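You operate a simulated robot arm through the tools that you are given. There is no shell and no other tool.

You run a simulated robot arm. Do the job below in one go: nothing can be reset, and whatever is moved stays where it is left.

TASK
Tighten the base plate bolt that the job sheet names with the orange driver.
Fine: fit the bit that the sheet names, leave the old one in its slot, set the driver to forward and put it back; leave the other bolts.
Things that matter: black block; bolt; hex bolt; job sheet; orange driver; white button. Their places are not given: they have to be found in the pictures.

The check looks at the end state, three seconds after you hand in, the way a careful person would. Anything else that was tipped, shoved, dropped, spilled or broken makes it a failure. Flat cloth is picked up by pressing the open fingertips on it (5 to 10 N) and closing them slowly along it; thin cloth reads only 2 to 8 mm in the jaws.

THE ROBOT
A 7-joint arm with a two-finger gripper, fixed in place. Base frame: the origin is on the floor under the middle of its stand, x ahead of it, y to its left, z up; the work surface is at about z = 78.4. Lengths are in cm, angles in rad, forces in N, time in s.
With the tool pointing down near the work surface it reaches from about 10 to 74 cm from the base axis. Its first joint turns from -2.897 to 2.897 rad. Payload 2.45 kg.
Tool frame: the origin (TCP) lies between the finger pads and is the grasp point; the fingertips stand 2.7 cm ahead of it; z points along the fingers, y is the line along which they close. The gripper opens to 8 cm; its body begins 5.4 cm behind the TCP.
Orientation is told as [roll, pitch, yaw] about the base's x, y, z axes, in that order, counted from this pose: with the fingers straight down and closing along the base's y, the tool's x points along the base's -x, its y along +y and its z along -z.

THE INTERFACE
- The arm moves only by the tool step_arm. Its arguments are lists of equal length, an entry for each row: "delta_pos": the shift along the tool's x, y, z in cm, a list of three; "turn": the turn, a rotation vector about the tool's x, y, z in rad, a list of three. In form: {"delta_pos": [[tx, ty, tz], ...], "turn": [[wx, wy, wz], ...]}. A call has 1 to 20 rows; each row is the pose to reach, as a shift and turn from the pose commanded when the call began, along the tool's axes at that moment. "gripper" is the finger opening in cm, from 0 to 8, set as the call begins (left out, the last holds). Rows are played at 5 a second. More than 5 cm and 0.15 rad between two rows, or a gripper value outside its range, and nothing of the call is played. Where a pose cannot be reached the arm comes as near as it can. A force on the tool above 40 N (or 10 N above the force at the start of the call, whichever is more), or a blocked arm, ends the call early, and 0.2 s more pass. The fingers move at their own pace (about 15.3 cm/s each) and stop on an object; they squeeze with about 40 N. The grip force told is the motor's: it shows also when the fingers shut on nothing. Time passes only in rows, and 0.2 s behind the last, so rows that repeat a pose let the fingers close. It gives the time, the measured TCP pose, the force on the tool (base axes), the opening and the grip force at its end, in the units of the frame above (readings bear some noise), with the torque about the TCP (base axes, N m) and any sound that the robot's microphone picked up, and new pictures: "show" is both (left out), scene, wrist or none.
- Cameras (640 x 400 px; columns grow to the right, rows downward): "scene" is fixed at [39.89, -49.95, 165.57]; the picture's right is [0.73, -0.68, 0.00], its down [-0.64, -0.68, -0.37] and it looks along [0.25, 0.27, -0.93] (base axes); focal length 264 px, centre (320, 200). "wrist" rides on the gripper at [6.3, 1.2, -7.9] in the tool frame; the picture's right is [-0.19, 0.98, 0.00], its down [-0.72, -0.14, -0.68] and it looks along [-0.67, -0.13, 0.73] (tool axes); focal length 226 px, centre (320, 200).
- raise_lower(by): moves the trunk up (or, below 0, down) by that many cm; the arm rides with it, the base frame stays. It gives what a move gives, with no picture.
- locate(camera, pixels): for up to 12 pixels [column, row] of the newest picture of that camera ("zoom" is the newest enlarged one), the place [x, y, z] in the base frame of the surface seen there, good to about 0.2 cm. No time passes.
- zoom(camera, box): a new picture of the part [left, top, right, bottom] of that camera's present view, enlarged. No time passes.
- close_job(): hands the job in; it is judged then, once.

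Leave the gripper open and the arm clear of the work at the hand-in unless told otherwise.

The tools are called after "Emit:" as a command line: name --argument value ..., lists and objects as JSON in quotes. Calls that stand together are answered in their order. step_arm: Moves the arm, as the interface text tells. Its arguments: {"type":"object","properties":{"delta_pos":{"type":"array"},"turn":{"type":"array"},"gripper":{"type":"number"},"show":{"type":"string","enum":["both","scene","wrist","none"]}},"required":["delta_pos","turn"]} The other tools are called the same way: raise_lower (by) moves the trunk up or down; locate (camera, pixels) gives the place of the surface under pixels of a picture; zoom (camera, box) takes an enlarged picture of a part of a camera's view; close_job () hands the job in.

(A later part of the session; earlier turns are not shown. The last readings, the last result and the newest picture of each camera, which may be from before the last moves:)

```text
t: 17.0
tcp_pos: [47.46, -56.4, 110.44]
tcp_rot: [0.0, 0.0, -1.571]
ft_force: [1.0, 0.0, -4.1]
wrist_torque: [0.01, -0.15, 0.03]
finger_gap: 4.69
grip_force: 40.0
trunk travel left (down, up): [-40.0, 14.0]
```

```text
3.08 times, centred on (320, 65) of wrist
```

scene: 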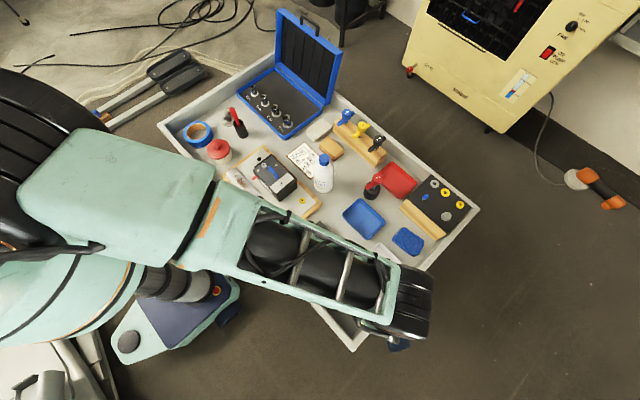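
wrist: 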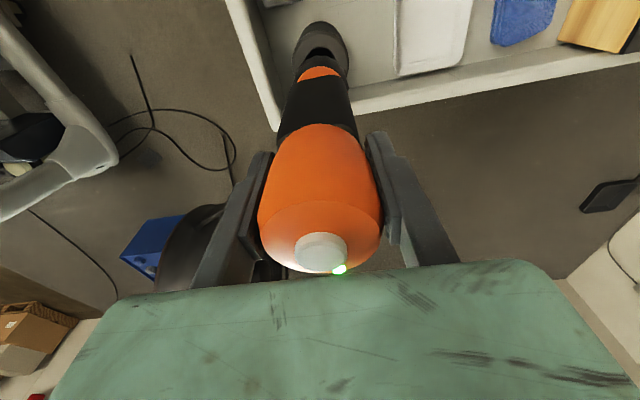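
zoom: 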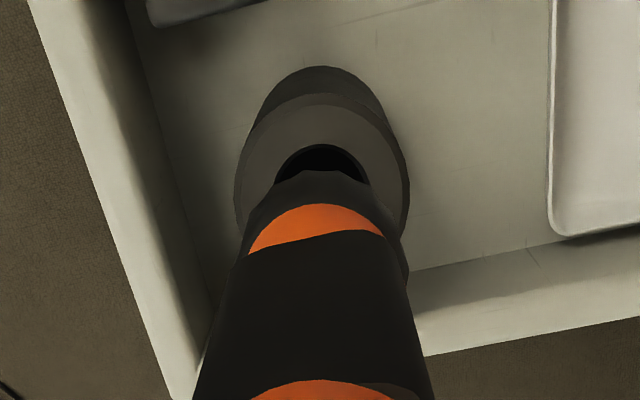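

The driver is sliding out of its holder (the dark opening shows). Keep lifting.

Emit:
step_arm --delta_pos '[[0, 0, -2], [0, 0, -4], [0, 0, -6], [0, 0, -8]]' --turn '[[0, 0, 0], [0, 0, 0], [0, 0, 0], [0, 0, 0]]'

Emit:
zoom --camera "wrist" --box '[260, 0, 380, 130]'

```text
t: 18.0
tcp_pos: [47.51, -56.37, 118.45]
tcp_rot: [0.0, -0.001, -1.57]
ft_force: [-0.6, 0.2, -3.9]
wrist_torque: [0.03, 0.17, 0.0]
finger_gap: 4.71
grip_force: 40.6
trunk travel left (down, up): [-40.0, 14.0]
```

scene: 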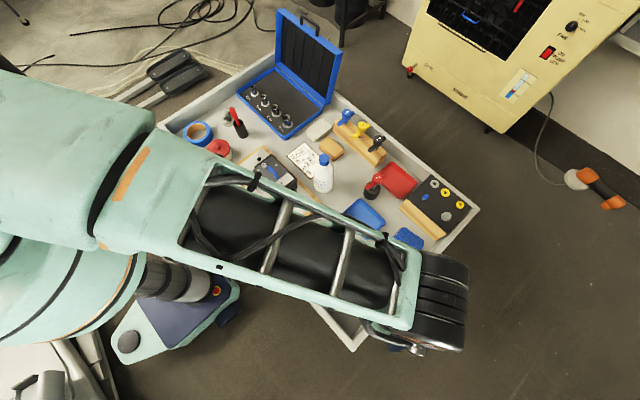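
wrist: 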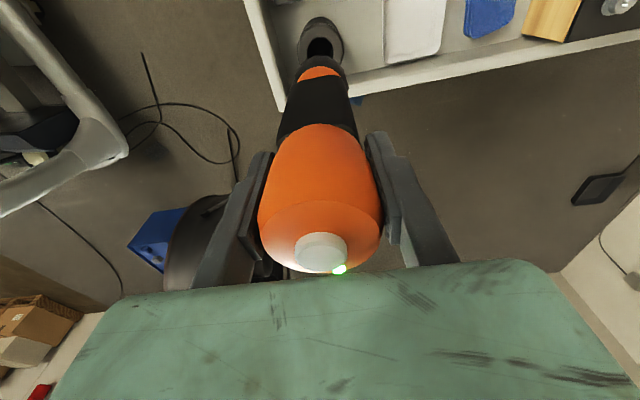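

```text
3.08 times, centred on (320, 65) of wrist
```

zoom: 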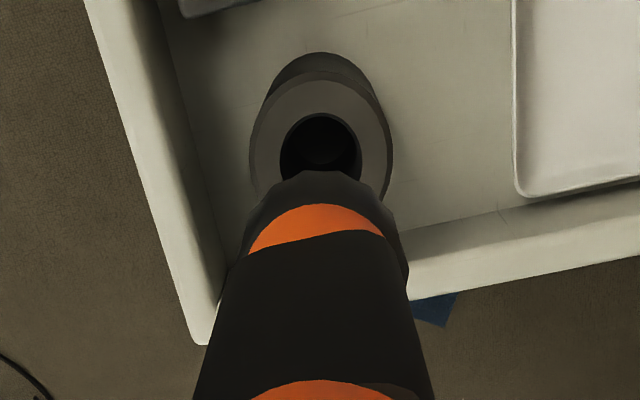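

The driver is out of the holder; the bit is hidden behind the nose from this view. I move at this height (bit tip ≥ 93, clear of everything there) over the white empty slot near (44.45, -42.45).

Emit:
step_arm --delta_pos '[[2.5, -0.5, -0.5], [5, -1, -0.5], [7.5, -1.6, -0.5], [10, -2.2, -0.5], [12.5, -2.7, -0.5], [13.95, -3.0, -0.5], [13.95, -3.0, -0.5]]' --turn '[[0, 0, 0], [0, 0, 0], [0, 0, 0], [0, 0, 0], [0, 0, 0], [0, 0, 0], [0, 0, 0]]'

Emit:
zoom --camera "wrist" --box '[270, 0, 370, 100]'

```text
t: 19.6
tcp_pos: [44.37, -42.39, 118.97]
tcp_rot: [-0.002, 0.001, -1.57]
ft_force: [-0.1, -0.1, -4.3]
wrist_torque: [0.02, -0.14, 0.0]
finger_gap: 4.67
grip_force: 39.9
trunk travel left (down, up): [-40.0, 14.0]
```

scene: 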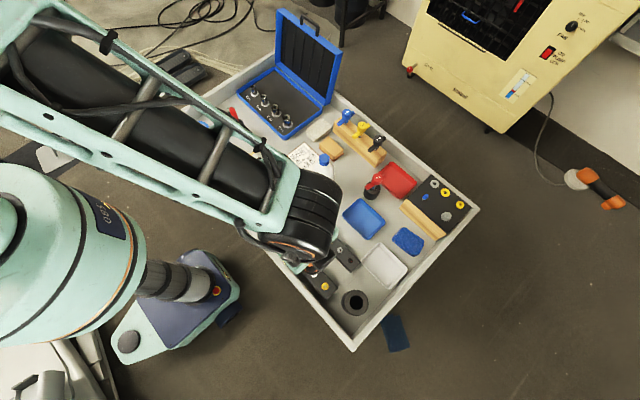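
wrist: 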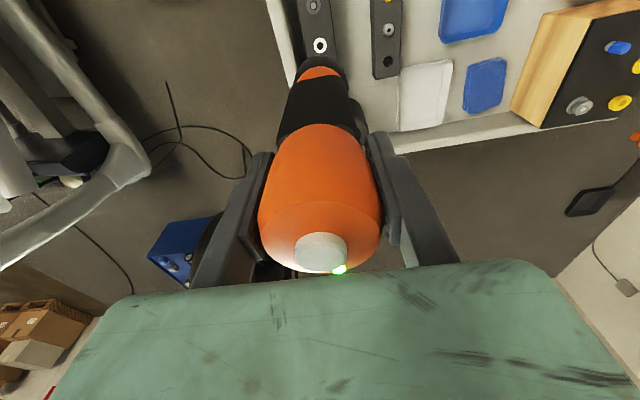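

```text
4.00 times, centred on (320, 50) of wrist
```

zoom: 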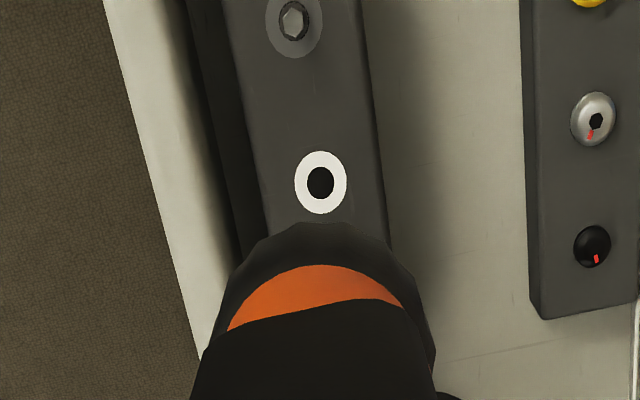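

The white slot shows at wrist pixel (320,45.5), right where the tool axis predicts. I locate ring edges for exact centres.

Emit:
locate --camera "zoom" --pixels '[[297, 182], [345, 181], [321, 154], [320, 211], [302, 162], [339, 203], [270, 20], [316, 22], [275, 40], [310, 44], [293, 20], [293, 54]]'

Emit:
zoom --camera "scene" --box '[230, 200, 380, 320]'

```text
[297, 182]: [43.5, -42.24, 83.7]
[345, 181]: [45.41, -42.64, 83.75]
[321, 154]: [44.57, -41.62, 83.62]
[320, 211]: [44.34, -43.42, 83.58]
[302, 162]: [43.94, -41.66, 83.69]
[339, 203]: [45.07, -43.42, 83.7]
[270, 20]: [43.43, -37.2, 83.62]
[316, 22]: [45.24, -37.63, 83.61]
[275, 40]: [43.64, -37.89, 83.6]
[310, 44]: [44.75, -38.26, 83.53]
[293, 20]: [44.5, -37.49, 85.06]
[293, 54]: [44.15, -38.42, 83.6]
```

```text
3.33 times, centred on (305, 260) of scene
```

zoom: 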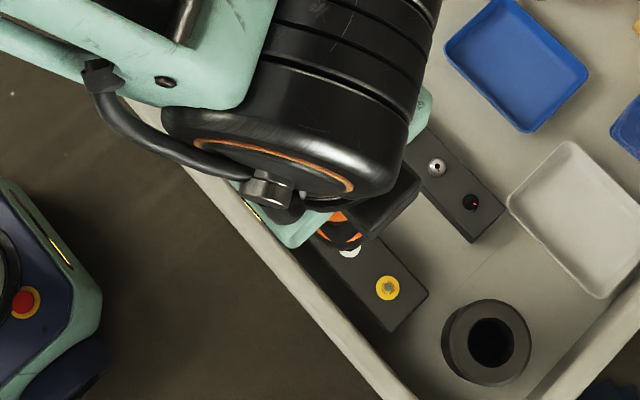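

White slot centre ≈ (44.46, -42.48), ring plane z≈83.65. I lower to TCP z≈111 first, then look.

Emit:
step_arm --delta_pos '[[-0.01, 0.04, 2], [-0.01, 0.04, 4], [-0.01, 0.04, 6], [-0.01, 0.04, 8]]' --turn '[[0, 0, 0], [0, 0, 0], [0, 0, 0], [0, 0, 0]]'

Emit:
zoom --camera "wrist" --box '[270, 0, 370, 100]'

Emit:
zoom --camera "scene" --box '[270, 220, 370, 320]'

```text
t: 20.6
tcp_pos: [44.49, -42.41, 110.91]
tcp_rot: [0.0, 0.0, -1.571]
ft_force: [0.2, -0.4, -4.5]
wrist_torque: [0.0, 0.05, -0.01]
finger_gap: 4.69
grip_force: 39.5
trunk travel left (down, up): [-40.0, 14.0]
```

scene: 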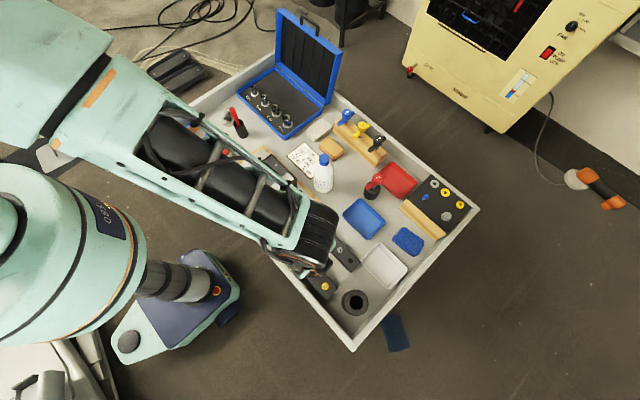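
wrist: 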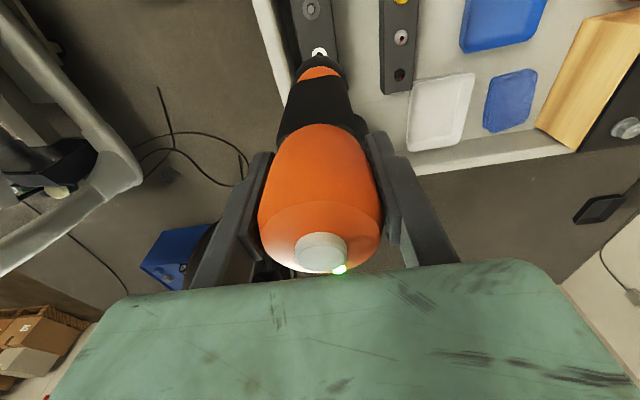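

```text
4.00 times, centred on (320, 50) of wrist
```

zoom: 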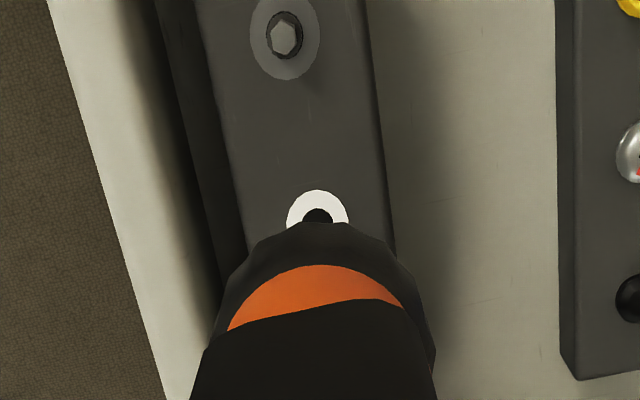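

```text
4.00 times, centred on (320, 270) of scene
```

zoom: 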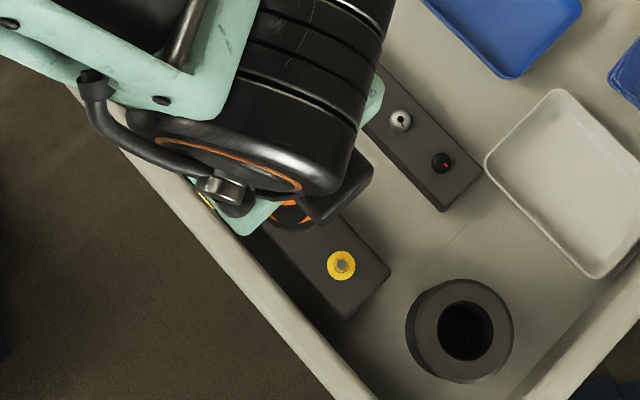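

Aligned. Now lower in small steps, watching force and sounds.

Emit:
step_arm --delta_pos '[[0, 0, 0.3], [0, 0, 0.6], [0, 0, 0.9], [0, 0, 1.2], [0, 0, 1.5], [0, 0, 1.8], [0, 0, 2.1], [0, 0, 2.4]]' --turn '[[0, 0, 0], [0, 0, 0], [0, 0, 0], [0, 0, 0], [0, 0, 0], [0, 0, 0], [0, 0, 0], [0, 0, 0]]' --show "wrist"

Emit:
zoom --camera "wrist" --box '[270, 0, 370, 100]'

```text
t: 22.4
tcp_pos: [44.5, -42.42, 108.59]
tcp_rot: [-0.001, 0.001, -1.571]
ft_force: [0.0, 0.8, -5.1]
wrist_torque: [0.01, -0.15, 0.02]
finger_gap: 4.7
grip_force: 40.1
trunk travel left (down, up): [-40.0, 14.0]
```

wrist: 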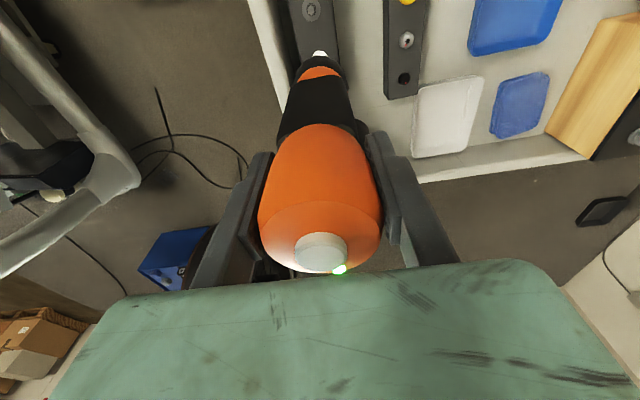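

```text
4.00 times, centred on (320, 50) of wrist
```

zoom: 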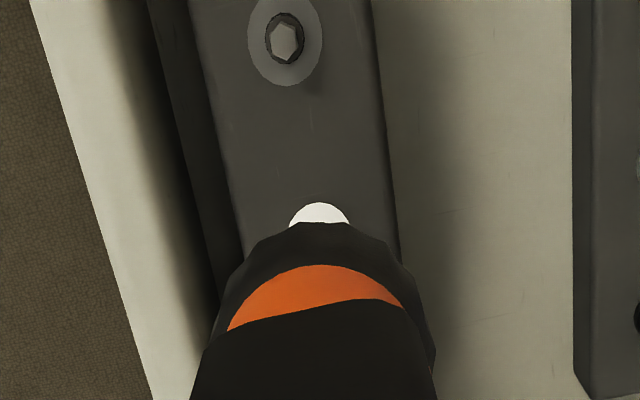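

No contact yet. Continue lowering in 0.3 cm steps.

Emit:
step_arm --delta_pos '[[0, 0, 0.3], [0, 0, 0.6], [0, 0, 0.9], [0, 0, 1.2], [0, 0, 1.5], [0, 0, 1.8], [0, 0, 2.1], [0, 0, 2.4]]' --turn '[[0, 0, 0], [0, 0, 0], [0, 0, 0], [0, 0, 0], [0, 0, 0], [0, 0, 0], [0, 0, 0], [0, 0, 0]]' --show "wrist"

Emit:
zoom --camera "wrist" --box '[270, 0, 370, 100]'

```text
t: 24.2
tcp_pos: [44.49, -42.31, 106.15]
tcp_rot: [-0.001, -0.001, -1.569]
ft_force: [0.8, -0.4, -5.2]
wrist_torque: [0.04, -0.16, 0.04]
finger_gap: 4.69
grip_force: 40.3
trunk travel left (down, up): [-40.0, 14.0]
```

wrist: 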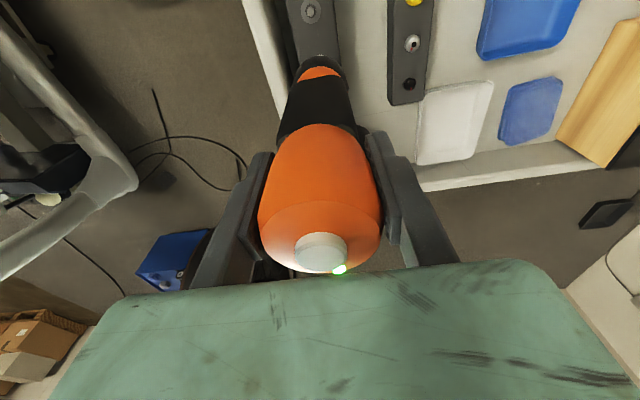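

```text
4.00 times, centred on (320, 50) of wrist
```

zoom: 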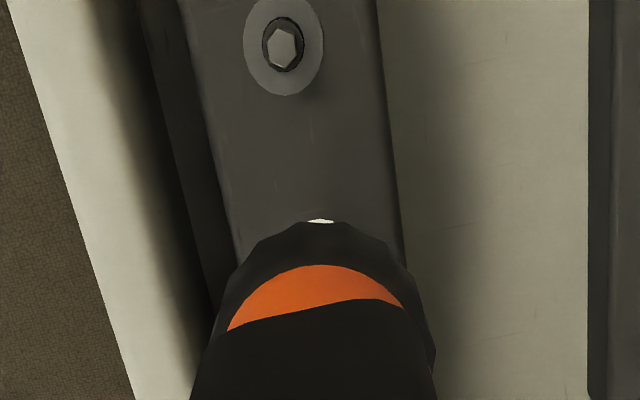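

Emit:
step_arm --delta_pos '[[0, 0, 0.2], [0, 0, 0.4], [0, 0, 0.6], [0, 0, 0.8], [0, 0, 1.0], [0, 0, 1.2], [0, 0, 1.4], [0, 0, 1.6]]' --turn '[[0, 0, 0], [0, 0, 0], [0, 0, 0], [0, 0, 0], [0, 0, 0], [0, 0, 0], [0, 0, 0], [0, 0, 0]]' --show "wrist"

Emit:
zoom --camera "wrist" --box '[270, 0, 370, 100]'

```text
t: 26.0
tcp_pos: [44.51, -42.44, 104.56]
tcp_rot: [0.0, 0.0, -1.571]
ft_force: [1.2, 0.0, -4.8]
wrist_torque: [0.01, -0.16, 0.05]
finger_gap: 4.74
grip_force: 40.0
trunk travel left (down, up): [-40.0, 14.0]
```

wrist: 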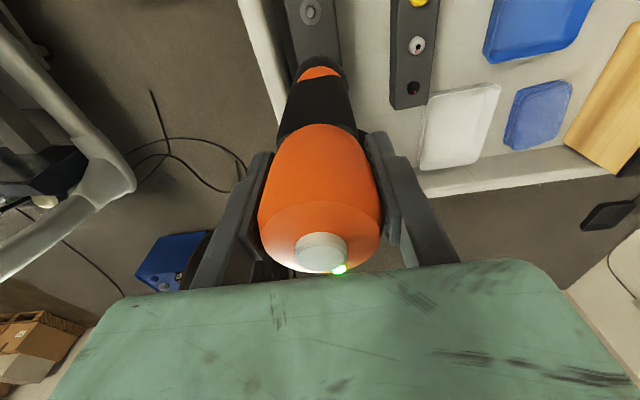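

```text
4.00 times, centred on (320, 50) of wrist
```

zoom: 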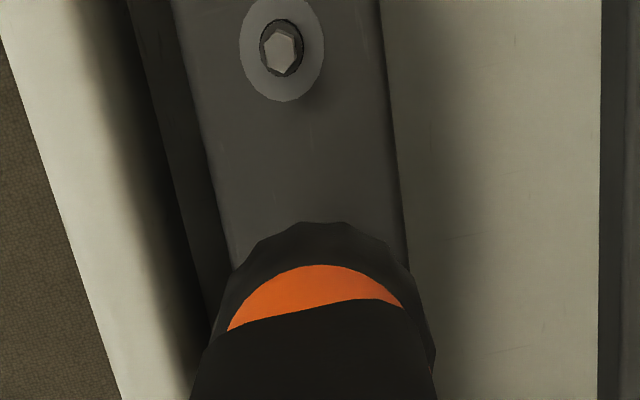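

Emit:
step_arm --delta_pos '[[0, 0, 0.2], [0, 0, 0.4], [0, 0, 0.6], [0, 0, 0.8], [0, 0, 1.0], [0, 0, 1.2], [0, 0, 1.4], [0, 0, 1.6]]' --turn '[[0, 0, 0], [0, 0, 0], [0, 0, 0], [0, 0, 0], [0, 0, 0], [0, 0, 0], [0, 0, 0], [0, 0, 0]]' --show "wrist"

Emit:
zoom --camera "scene" --box '[270, 220, 370, 320]'

```text
t: 27.8
tcp_pos: [44.48, -42.39, 103.33]
tcp_rot: [0.004, -0.004, -1.572]
ft_force: [-2.1, 0.9, 33.0]
wrist_torque: [0.2, 0.73, -0.02]
finger_gap: 4.73
grip_force: 39.9
trunk travel left (down, up): [-40.0, 14.0]
```

wrist: 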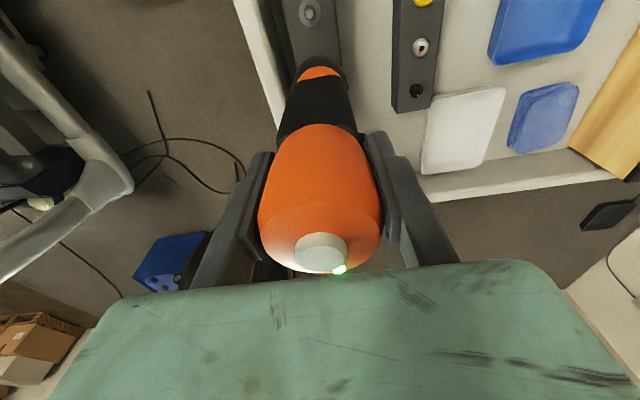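

```text
4.00 times, centred on (320, 270) of scene
```

zoom: 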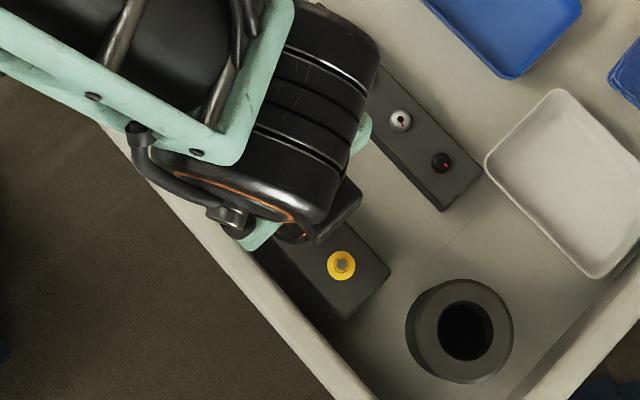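

Contact with about 37 N net push at TCP z≈103.3, no sound. Raise 6 cm and check whether the bit stayed in the slot.

Emit:
step_arm --delta_pos '[[0, 0, -0.5], [0, 0, -1.5], [0, 0, -3], [0, 0, -4.5], [0, 0, -6], [0, 0, -8]]' --turn '[[0, 0, 0], [0, 0, 0], [0, 0, 0], [0, 0, 0], [0, 0, 0], [0, 0, 0]]' --show "wrist"

Emit:
zoom --camera "wrist" --box '[270, 0, 370, 100]'

```text
t: 29.2
tcp_pos: [44.59, -42.37, 110.99]
tcp_rot: [-0.003, 0.0, -1.57]
ft_force: [-0.7, 0.7, -4.9]
wrist_torque: [-0.04, 0.15, -0.04]
finger_gap: 4.73
grip_force: 39.6
trunk travel left (down, up): [-40.0, 14.0]
```

wrist: 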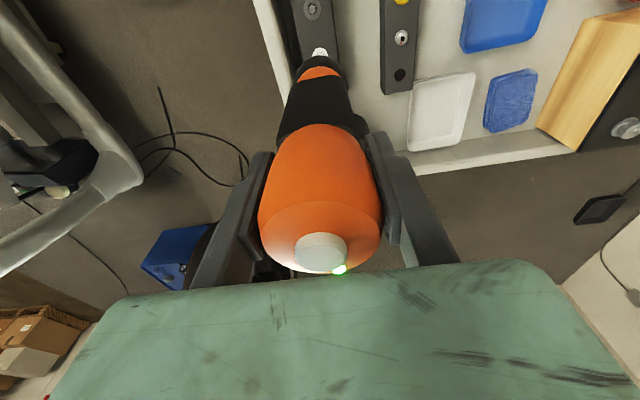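

```text
4.00 times, centred on (320, 50) of wrist
```

zoom: 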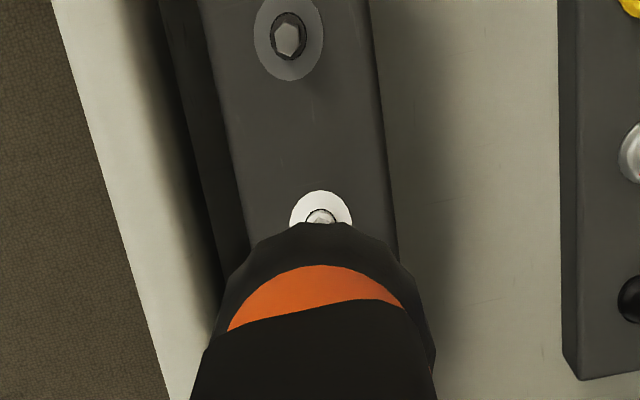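

A bit shank now shows in the white slot. Raise further to see it clearly and confirm.

Emit:
step_arm --delta_pos '[[0, 0, -2], [0, 0, -4], [0, 0, -6], [0, 0, -8]]' --turn '[[0, 0, 0], [0, 0, 0], [0, 0, 0], [0, 0, 0]]'

Emit:
zoom --camera "wrist" --box '[270, 0, 370, 100]'

```text
t: 30.2
tcp_pos: [44.37, -42.39, 118.94]
tcp_rot: [-0.001, 0.0, -1.571]
ft_force: [-1.9, -0.1, -4.7]
wrist_torque: [0.01, 0.19, -0.01]
finger_gap: 4.73
grip_force: 40.0
trunk travel left (down, up): [-40.0, 14.0]
```

scene: 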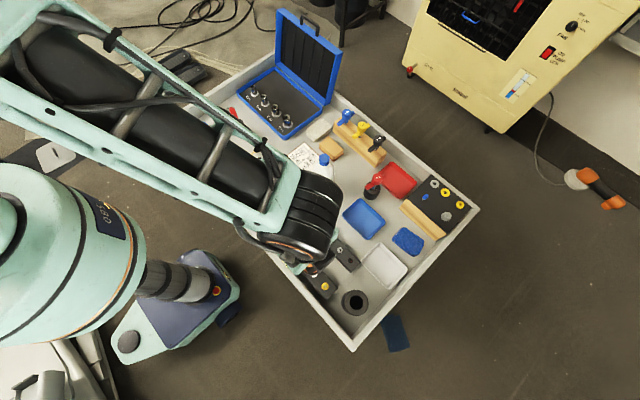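
wrist: 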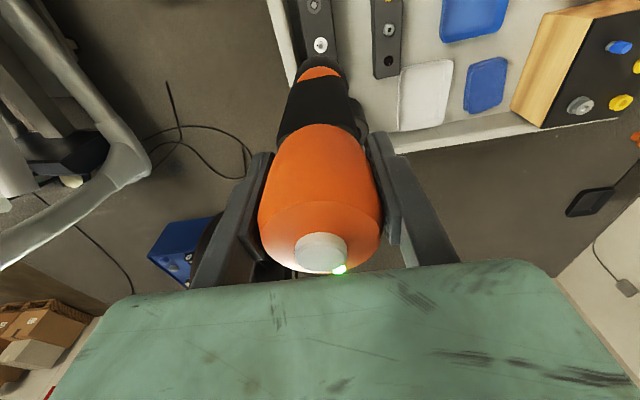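

```text
4.00 times, centred on (320, 50) of wrist
```

zoom: 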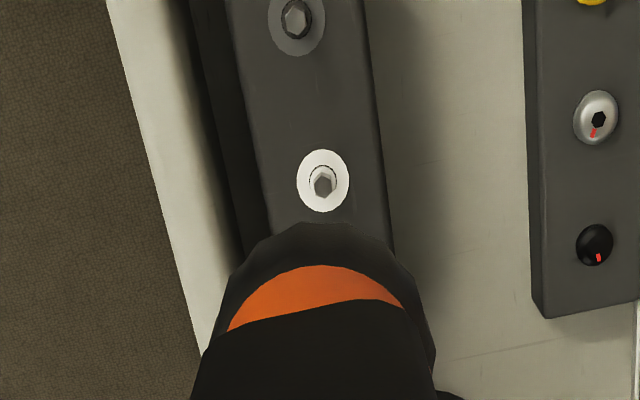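

The 5 mm bit stands in the white slot. Now find the grey (4 mm) slot centre and shank.

Emit:
locate --camera "zoom" --pixels '[[270, 20], [324, 20], [297, 55], [272, 35], [320, 37], [296, 16], [299, 182], [348, 181], [323, 152], [323, 210], [323, 184], [330, 195]]'

Emit:
step_arm --delta_pos '[[2.5, 0, 0], [5, 0, 0]]' --turn '[[0, 0, 0], [0, 0, 0]]' --show "wrist"

Emit:
zoom --camera "wrist" --box '[270, 0, 370, 100]'

```text
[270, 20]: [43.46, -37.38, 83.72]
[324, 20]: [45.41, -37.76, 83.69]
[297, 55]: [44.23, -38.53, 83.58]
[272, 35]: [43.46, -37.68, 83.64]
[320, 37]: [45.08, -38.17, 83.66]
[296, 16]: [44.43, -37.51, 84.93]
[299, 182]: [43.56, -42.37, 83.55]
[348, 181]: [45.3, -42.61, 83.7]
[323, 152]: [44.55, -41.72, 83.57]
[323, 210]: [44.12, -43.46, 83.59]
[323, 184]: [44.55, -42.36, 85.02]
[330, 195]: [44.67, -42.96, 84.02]
```

```text
t: 30.8
tcp_pos: [44.43, -37.39, 119.04]
tcp_rot: [0.001, 0.001, -1.571]
ft_force: [-0.3, 0.6, -4.8]
wrist_torque: [0.03, 0.16, 0.05]
finger_gap: 4.7
grip_force: 39.9
trunk travel left (down, up): [-40.0, 14.0]
```

wrist: 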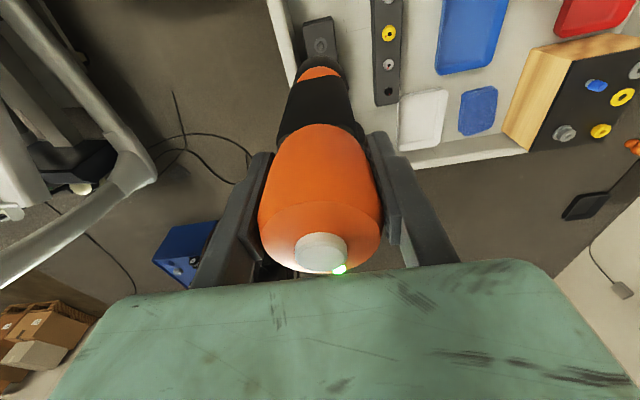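

```text
4.00 times, centred on (320, 50) of wrist
```

zoom: 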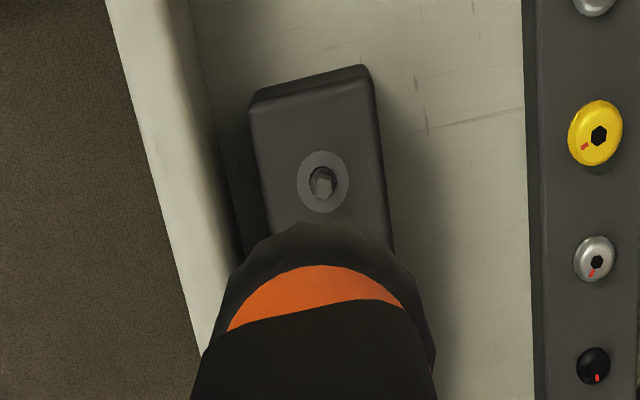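

Grey slot sits at (323,181) of the zoom, the same spot where the white slot was. Check coordinates.

Emit:
locate --camera "zoom" --pixels '[[298, 182], [348, 181], [323, 152], [323, 211], [305, 160], [341, 203], [341, 160], [305, 203], [323, 178], [323, 186]]'

```text
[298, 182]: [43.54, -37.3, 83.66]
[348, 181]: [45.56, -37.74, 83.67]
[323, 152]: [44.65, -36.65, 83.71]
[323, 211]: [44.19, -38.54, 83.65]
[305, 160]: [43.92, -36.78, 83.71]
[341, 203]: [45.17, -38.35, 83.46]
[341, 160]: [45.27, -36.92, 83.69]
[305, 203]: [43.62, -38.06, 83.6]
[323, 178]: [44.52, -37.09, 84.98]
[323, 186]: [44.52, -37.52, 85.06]
```

Grey slot centre ≈ (44.49, -37.54). Correct by 0.03/-0.06 and lower: quickly to TCP 107, then small steps to about 103.2.

Emit:
step_arm --delta_pos '[[-0.06, 0.03, 2], [-0.06, 0.03, 4], [-0.06, 0.03, 6], [-0.06, 0.03, 8], [-0.06, 0.03, 10], [-0.06, 0.03, 12]]' --turn '[[0, 0, 0], [0, 0, 0], [0, 0, 0], [0, 0, 0], [0, 0, 0], [0, 0, 0]]' --show "wrist"

Emit:
step_arm --delta_pos '[[0, 0, 0.3], [0, 0, 0.6], [0, 0, 0.9], [0, 0, 1.2], [0, 0, 1.5], [0, 0, 1.8], [0, 0, 2.1], [0, 0, 2.4], [0, 0, 2.7], [0, 0, 3.0]]' --turn '[[0, 0, 0], [0, 0, 0], [0, 0, 0], [0, 0, 0], [0, 0, 0], [0, 0, 0], [0, 0, 0], [0, 0, 0], [0, 0, 0], [0, 0, 0]]' --show "wrist"

```text
t: 32.2
tcp_pos: [44.64, -37.5, 106.8]
tcp_rot: [0.001, 0.001, -1.571]
ft_force: [0.1, -0.2, -4.3]
wrist_torque: [0.02, 0.01, 0.01]
finger_gap: 4.73
grip_force: 40.0
trunk travel left (down, up): [-40.0, 14.0]
```

wrist: 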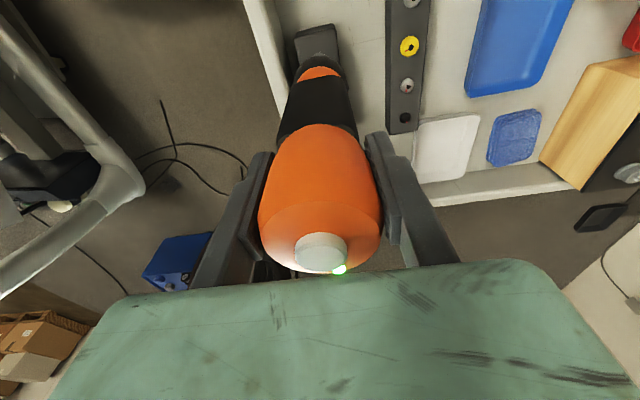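

```text
t: 34.4
tcp_pos: [44.56, -37.39, 104.18]
tcp_rot: [-0.001, 0.003, -1.571]
ft_force: [-1.3, -0.4, 1.5]
wrist_torque: [-0.08, 0.64, -0.04]
finger_gap: 4.72
grip_force: 40.0
trunk travel left (down, up): [-40.0, 14.0]
```

wrist: 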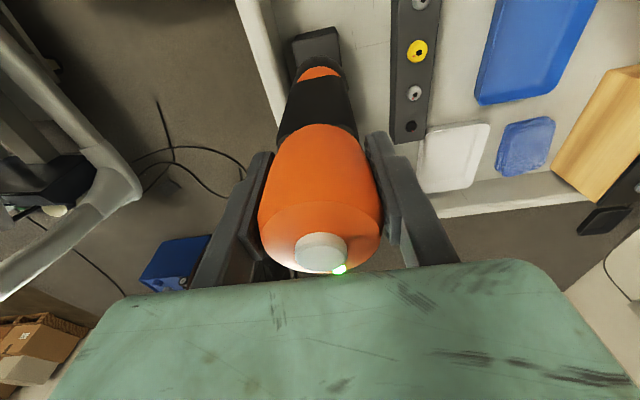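

Contact starting (about +6 N net) at TCP 104.2. Continue with small steps.

Emit:
step_arm --delta_pos '[[0, 0, 0.15], [0, 0, 0.3], [0, 0, 0.45]]' --turn '[[0, 0, 0], [0, 0, 0], [0, 0, 0]]' --show "wrist"

```text
t: 35.2
tcp_pos: [44.55, -37.41, 103.59]
tcp_rot: [0.001, 0.0, -1.569]
ft_force: [2.8, 0.7, 5.7]
wrist_torque: [0.15, -0.66, -0.03]
finger_gap: 4.71
grip_force: 40.2
trunk travel left (down, up): [-40.0, 14.0]
```

wrist: 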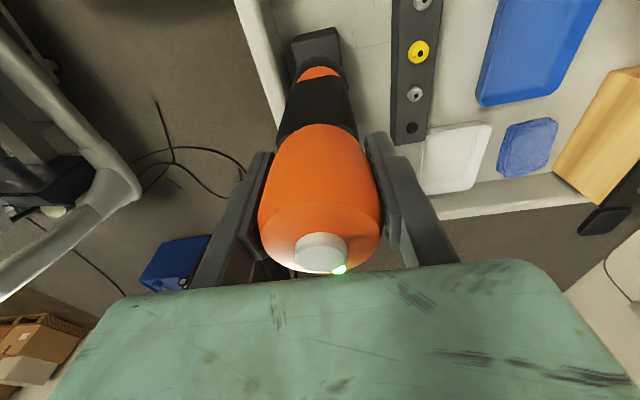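

Emit:
step_arm --delta_pos '[[0, 0, 0.15], [0, 0, 0.3], [0, 0, 0.45], [0, 0, 0.6]]' --turn '[[0, 0, 0], [0, 0, 0], [0, 0, 0], [0, 0, 0]]' --show "wrist"

```text
t: 36.2
tcp_pos: [44.52, -37.47, 103.18]
tcp_rot: [0.004, -0.003, -1.571]
ft_force: [-2.5, 2.4, 40.9]
wrist_torque: [0.35, 0.95, -0.07]
finger_gap: 4.68
grip_force: 39.9
trunk travel left (down, up): [-40.0, 14.0]
```

wrist: 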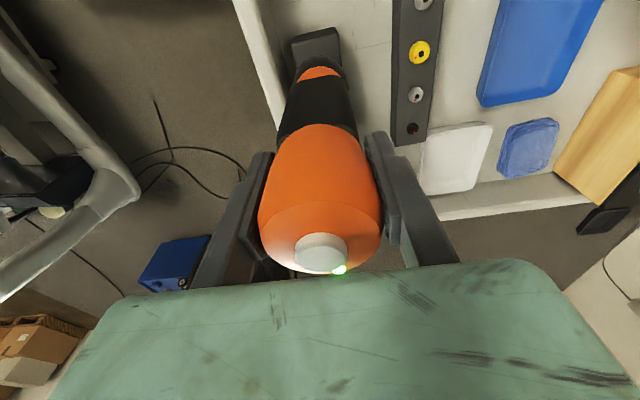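

Pressed to ≈41 N. Raise and see if the 4 mm bit came along.

Emit:
step_arm --delta_pos '[[0, 0, -0.5], [0, 0, -1.5], [0, 0, -3], [0, 0, -5], [0, 0, -7], [0, 0, -9], [0, 0, -11], [0, 0, -13], [0, 0, -15], [0, 0, -16.05]]' --turn '[[0, 0, 0], [0, 0, 0], [0, 0, 0], [0, 0, 0], [0, 0, 0], [0, 0, 0], [0, 0, 0], [0, 0, 0], [0, 0, 0], [0, 0, 0]]'

Emit:
zoom --camera "wrist" --box '[270, 0, 370, 100]'

```text
t: 38.4
tcp_pos: [44.42, -37.46, 119.04]
tcp_rot: [0.002, -0.002, -1.571]
ft_force: [-0.9, 0.5, -5.1]
wrist_torque: [0.0, 0.04, -0.03]
finger_gap: 4.72
grip_force: 40.1
trunk travel left (down, up): [-40.0, 14.0]
```

scene: 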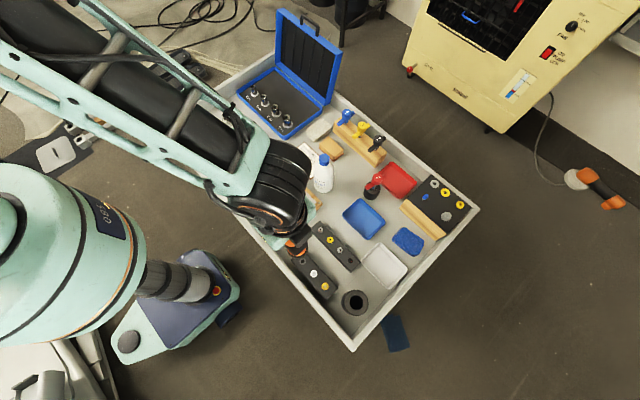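
wrist: 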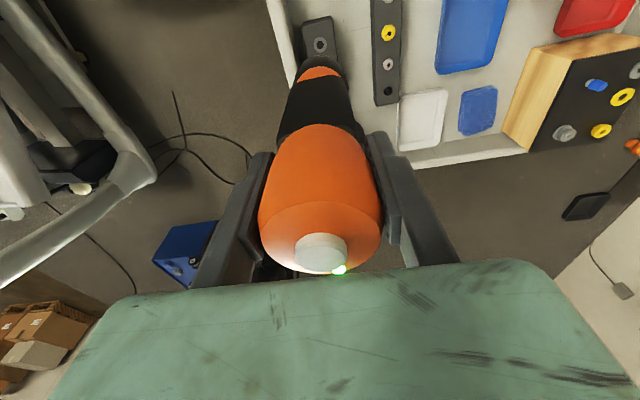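

```text
4.00 times, centred on (320, 50) of wrist
```

zoom: 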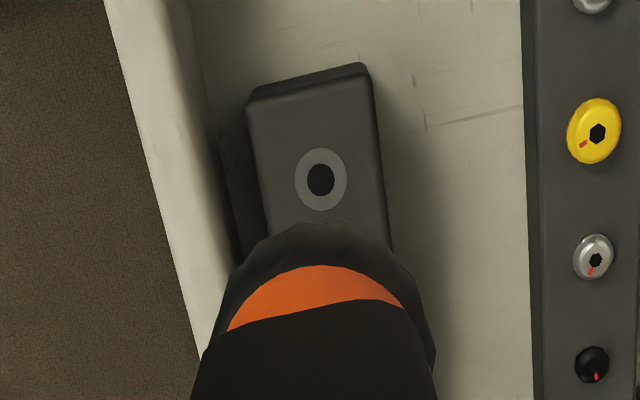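

The grey slot is now empty, so the 4 mm bit is in the driver; light still green. Check via the scene camera.

Emit:
zoom --camera "scene" --box '[260, 210, 350, 310]'

Emit:
zoom --camera "wrist" --box '[290, 220, 370, 280]'

```text
4.00 times, centred on (305, 260) of scene
```

zoom: 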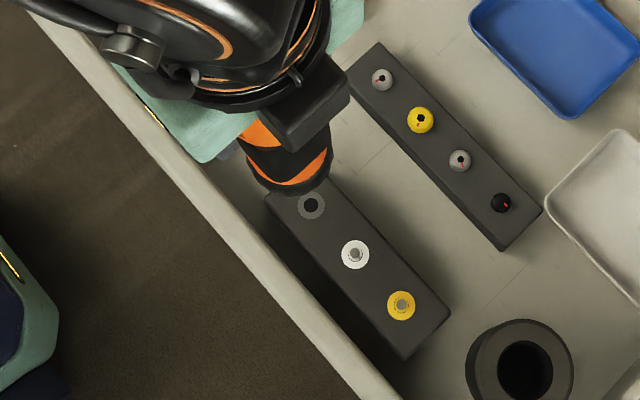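

```text
6.67 times, centred on (330, 250) of wrist
```

zoom: 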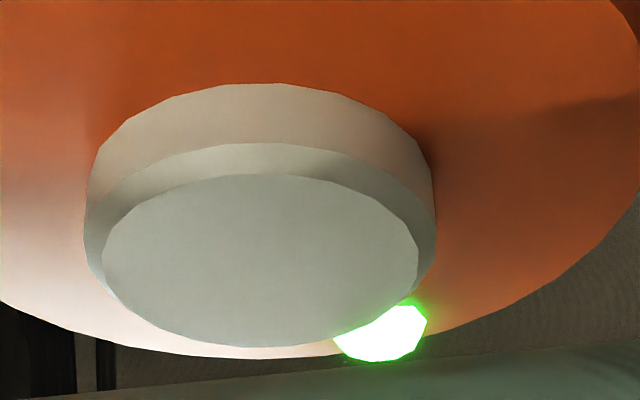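

All bits are where they should be (4 mm slot empty, 5 mm in white, 6 mm in yellow). Before carrying the driver to the black bolt I check heights of neighbours around it.

Emit:
locate --camera "scene" --pixels '[[324, 160], [326, 165], [275, 12], [330, 50], [304, 20], [372, 182], [345, 116], [363, 129], [300, 147], [252, 95], [280, 120], [340, 80]]'

```text
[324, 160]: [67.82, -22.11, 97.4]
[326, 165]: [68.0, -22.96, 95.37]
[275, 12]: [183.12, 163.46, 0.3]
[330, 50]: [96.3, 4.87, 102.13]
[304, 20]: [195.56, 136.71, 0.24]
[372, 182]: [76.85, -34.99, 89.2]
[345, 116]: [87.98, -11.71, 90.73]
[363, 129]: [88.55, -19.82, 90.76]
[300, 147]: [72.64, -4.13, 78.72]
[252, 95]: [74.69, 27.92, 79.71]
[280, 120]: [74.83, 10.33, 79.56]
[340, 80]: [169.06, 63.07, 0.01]
```

Nothing tall stands on the way (bottle top 97 at (67.8,-22), box ≈ 91). I raise to TCP 122 and carry the driver toward the black bolt near (56.4, 1).

Emit:
step_arm --delta_pos '[[0, 0, -3], [4, 1.2, -3], [8, 2.4, -3], [12, 3.6, -3], [16, 4.8, -3], [20, 6, -3], [24, 7.2, -3], [28, 8.4, -3], [32, 9.8, -3], [35, 10.8, -3], [38.2, 11.9, -3], [38.2, 11.9, -3]]' --turn '[[0, 0, 0], [0, 0, 0], [0, 0, 0], [0, 0, 0], [0, 0, 0], [0, 0, 0], [0, 0, 0], [0, 0, 0], [0, 0, 0], [0, 0, 0], [0, 0, 0], [0, 0, 0]]'

Emit:
zoom --camera "wrist" --box '[260, 0, 380, 100]'

```text
t: 41.0
tcp_pos: [56.38, 0.7, 122.06]
tcp_rot: [-0.003, 0.0, -1.571]
ft_force: [0.6, 0.2, -4.5]
wrist_torque: [-0.02, -0.14, -0.01]
finger_gap: 4.69
grip_force: 39.9
trunk travel left (down, up): [-40.0, 14.0]
```

scene: 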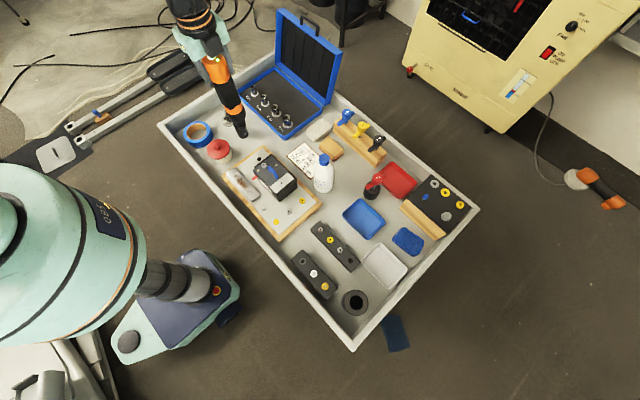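
wrist: 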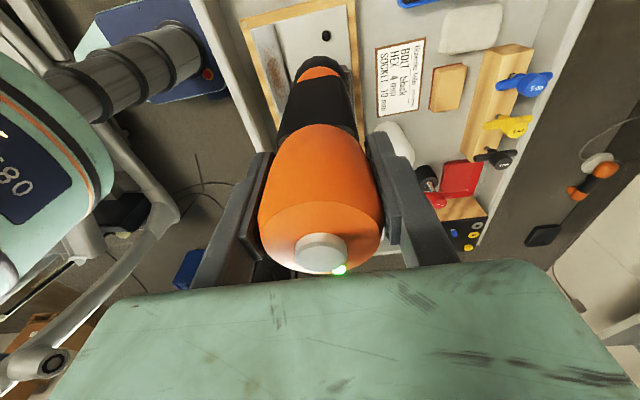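

```text
4.00 times, centred on (320, 50) of wrist
```

zoom: 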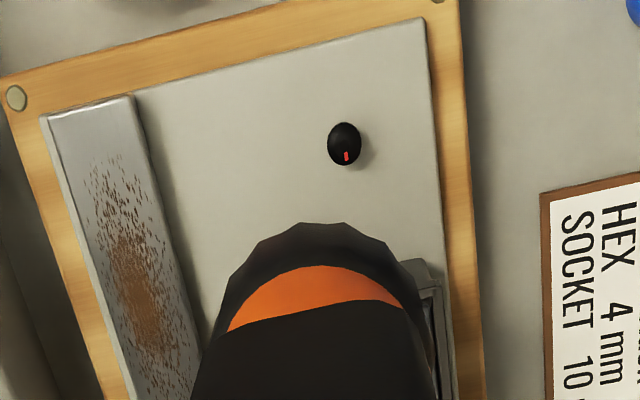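

Now the scene camera sees the driver. Locate the bolt (zoom 345,143) and look at the driver's nose in the scene view.

Emit:
locate --camera "zoom" --pixels '[[345, 143], [330, 143], [360, 143], [345, 125], [345, 162], [345, 156], [380, 180], [405, 275], [425, 265], [420, 300], [300, 150], [440, 290]]'

Emit:
zoom --camera "scene" --box '[190, 40, 290, 180]'

Emit:
zoom --camera "scene" --box '[230, 135, 300, 190]'

```text
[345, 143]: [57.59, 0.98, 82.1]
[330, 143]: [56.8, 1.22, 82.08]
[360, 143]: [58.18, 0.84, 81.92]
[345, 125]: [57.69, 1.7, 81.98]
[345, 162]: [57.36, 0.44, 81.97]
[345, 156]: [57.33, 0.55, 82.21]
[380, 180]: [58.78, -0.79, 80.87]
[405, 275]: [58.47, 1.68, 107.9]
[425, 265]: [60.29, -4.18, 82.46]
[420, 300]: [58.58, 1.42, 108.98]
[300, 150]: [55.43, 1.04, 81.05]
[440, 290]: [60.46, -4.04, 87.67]
```

```text
2.86 times, centred on (240, 110) of scene
```

zoom: 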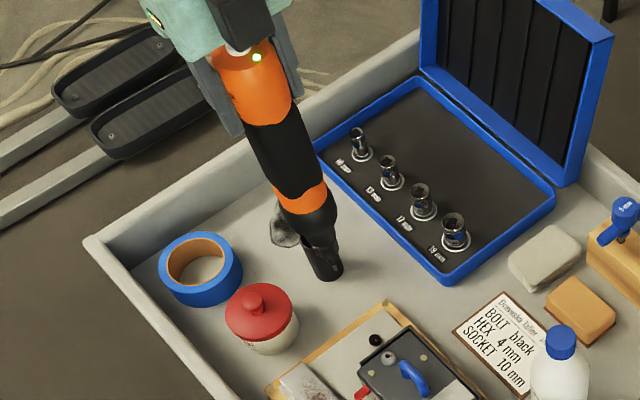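

```text
7.27 times, centred on (265, 162) of scene
```

zoom: 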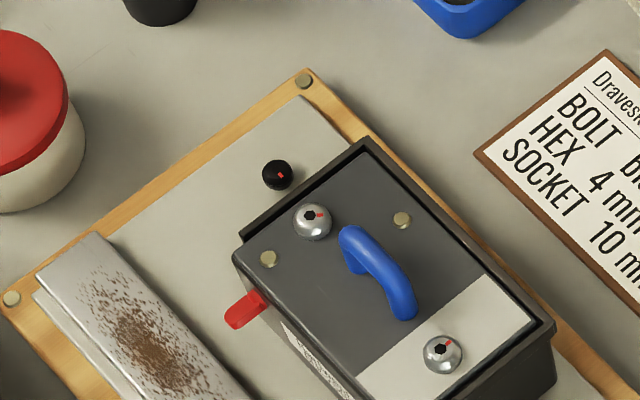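

Bolt head centre ≈ (57.5, 1.05), top z≈82.1. Check the box edge distance near the bolt using the latest scene zoom.

Emit:
locate --camera "zoom" --pixels '[[277, 174], [265, 176], [290, 174], [277, 162], [277, 188], [365, 142], [300, 188], [243, 236], [330, 160], [270, 215], [310, 215], [238, 250]]'

Emit:
zoom --camera "scene" --box '[215, 90, 265, 150]'

```text
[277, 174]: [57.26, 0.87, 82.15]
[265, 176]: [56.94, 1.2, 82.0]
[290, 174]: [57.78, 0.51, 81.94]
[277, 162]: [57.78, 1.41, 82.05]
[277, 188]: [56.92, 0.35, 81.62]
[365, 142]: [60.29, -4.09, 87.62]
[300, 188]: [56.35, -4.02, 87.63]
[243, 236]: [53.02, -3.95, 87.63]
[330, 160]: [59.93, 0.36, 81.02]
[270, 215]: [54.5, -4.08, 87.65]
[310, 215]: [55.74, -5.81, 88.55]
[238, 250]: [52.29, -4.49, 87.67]
```

```text
6.67 times, centred on (240, 120) of scene
```

zoom: 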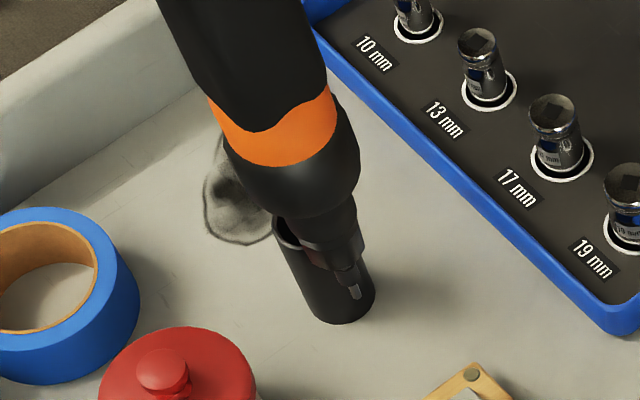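

Box face is at y≈-4, 5 cm from the bolt: enough room. The bolt is about +1.1 cm in x and +0.4 cm in y from the tool axis. Shift over it and verify.

Emit:
step_arm --delta_pos '[[0.2, 0.6, 0], [0.37, 1.08, 0], [0.37, 1.08, 0], [0.37, 1.08, 0]]' --turn '[[0, 0, 0], [0, 0, 0], [0, 0, 0], [0, 0, 0]]'

Emit:
zoom --camera "wrist" --box '[280, 0, 360, 70]'

Emit:
zoom --camera "scene" --box '[190, 90, 290, 170]'

```text
t: 42.0
tcp_pos: [57.44, 1.17, 121.99]
tcp_rot: [0.0, 0.001, -1.571]
ft_force: [0.3, -0.1, -4.6]
wrist_torque: [0.01, -0.13, 0.02]
finger_gap: 4.7
grip_force: 40.1
trunk travel left (down, up): [-40.0, 14.0]
```

scene: 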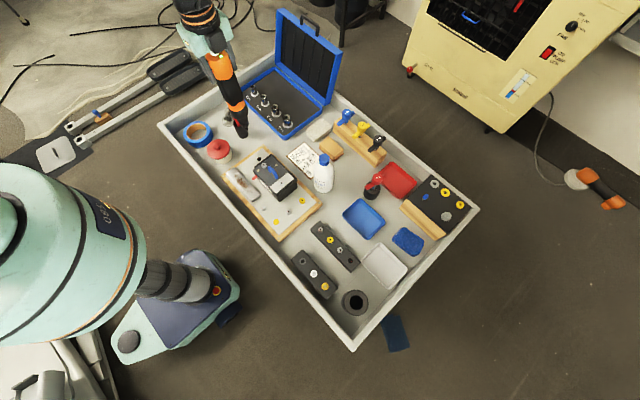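
wrist: 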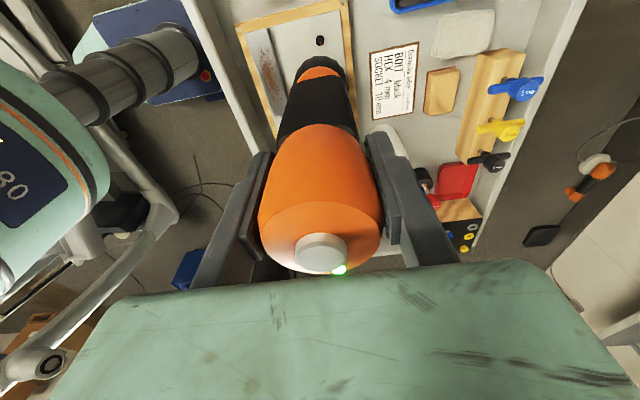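

```text
5.71 times, centred on (320, 35) of wrist
```

zoom: 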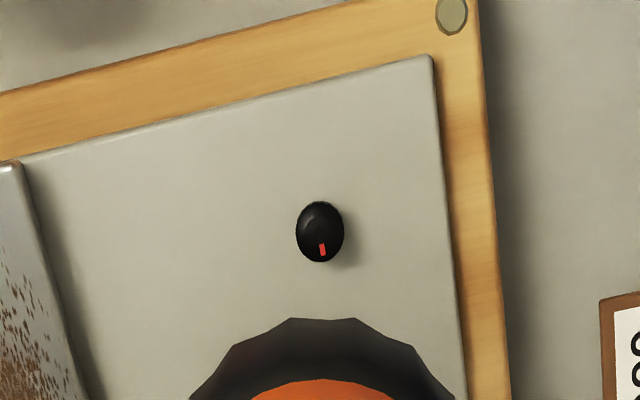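

```text
5.00 times, centred on (240, 130) of scene
```

zoom: 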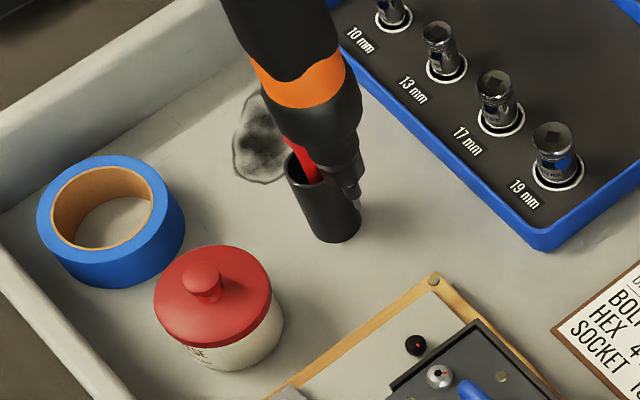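

The bolt is at wrist pixel (320, 40.4), where the tool axis predicts (320, 40). Double-check with locate.

Emit:
locate --camera "wrist" --pixels '[[320, 39.5], [316.6, 40], [323.4, 40], [320, 36.2], [320, 44], [320, 41.5]]'

Emit:
locate --camera "zoom" --pixels '[[415, 345], [404, 345], [427, 345], [415, 335], [415, 355], [355, 185], [345, 170], [300, 75], [340, 110]]'

```text
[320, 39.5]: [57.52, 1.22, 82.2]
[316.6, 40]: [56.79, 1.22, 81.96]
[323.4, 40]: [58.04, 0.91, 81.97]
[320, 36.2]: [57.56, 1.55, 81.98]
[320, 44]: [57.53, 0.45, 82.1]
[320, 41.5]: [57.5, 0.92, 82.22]
```

```text
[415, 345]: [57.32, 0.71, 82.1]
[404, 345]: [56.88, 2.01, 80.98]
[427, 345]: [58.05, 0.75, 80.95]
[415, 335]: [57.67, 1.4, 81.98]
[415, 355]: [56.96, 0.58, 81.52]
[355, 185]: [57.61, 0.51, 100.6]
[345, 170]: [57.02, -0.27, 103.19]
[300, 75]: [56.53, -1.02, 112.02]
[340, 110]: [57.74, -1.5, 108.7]
```

Let me get the bit tip position from the scene view.

Emit:
zoom --camera "scene" --box '[230, 105, 260, 140]'

```text
11.43 times, centred on (245, 122) of scene
```

zoom: 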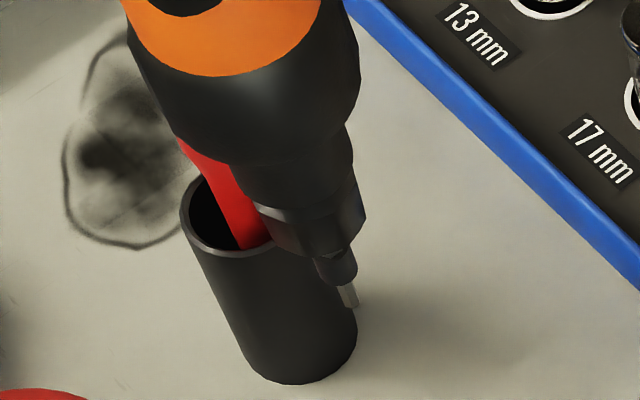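

Emit:
locate --camera "zoom" --pixels '[[348, 298], [352, 303], [346, 290], [335, 268], [350, 265], [320, 245], [358, 215], [310, 200], [340, 150], [355, 100], [260, 120]]'

```text
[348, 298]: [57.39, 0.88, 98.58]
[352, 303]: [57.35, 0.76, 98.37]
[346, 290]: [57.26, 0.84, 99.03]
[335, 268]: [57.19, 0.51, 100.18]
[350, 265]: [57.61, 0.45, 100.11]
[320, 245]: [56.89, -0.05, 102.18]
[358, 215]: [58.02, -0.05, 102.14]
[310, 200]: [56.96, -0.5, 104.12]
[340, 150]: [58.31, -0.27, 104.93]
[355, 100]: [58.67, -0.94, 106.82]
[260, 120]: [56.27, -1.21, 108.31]
```

Bit tip ≈ (57.4, 1.0, 98.2), i.e. 23.8 cm below the TCP and on the axis over the bolt. Check the red-handled item's position for hand clearance.

Emit:
locate --camera "zoom" --pixels '[[300, 350], [240, 215], [190, 150], [200, 225]]'

Emit:
zoom --camera "scene" --box '[200, 60, 270, 150]'

```text
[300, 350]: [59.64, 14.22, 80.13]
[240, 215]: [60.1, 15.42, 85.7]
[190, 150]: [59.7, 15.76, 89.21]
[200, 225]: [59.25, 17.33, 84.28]
```

```text
4.44 times, centred on (235, 105) of scene
```

zoom: 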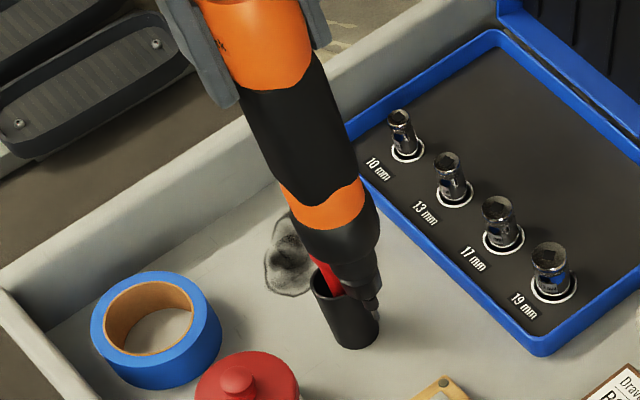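

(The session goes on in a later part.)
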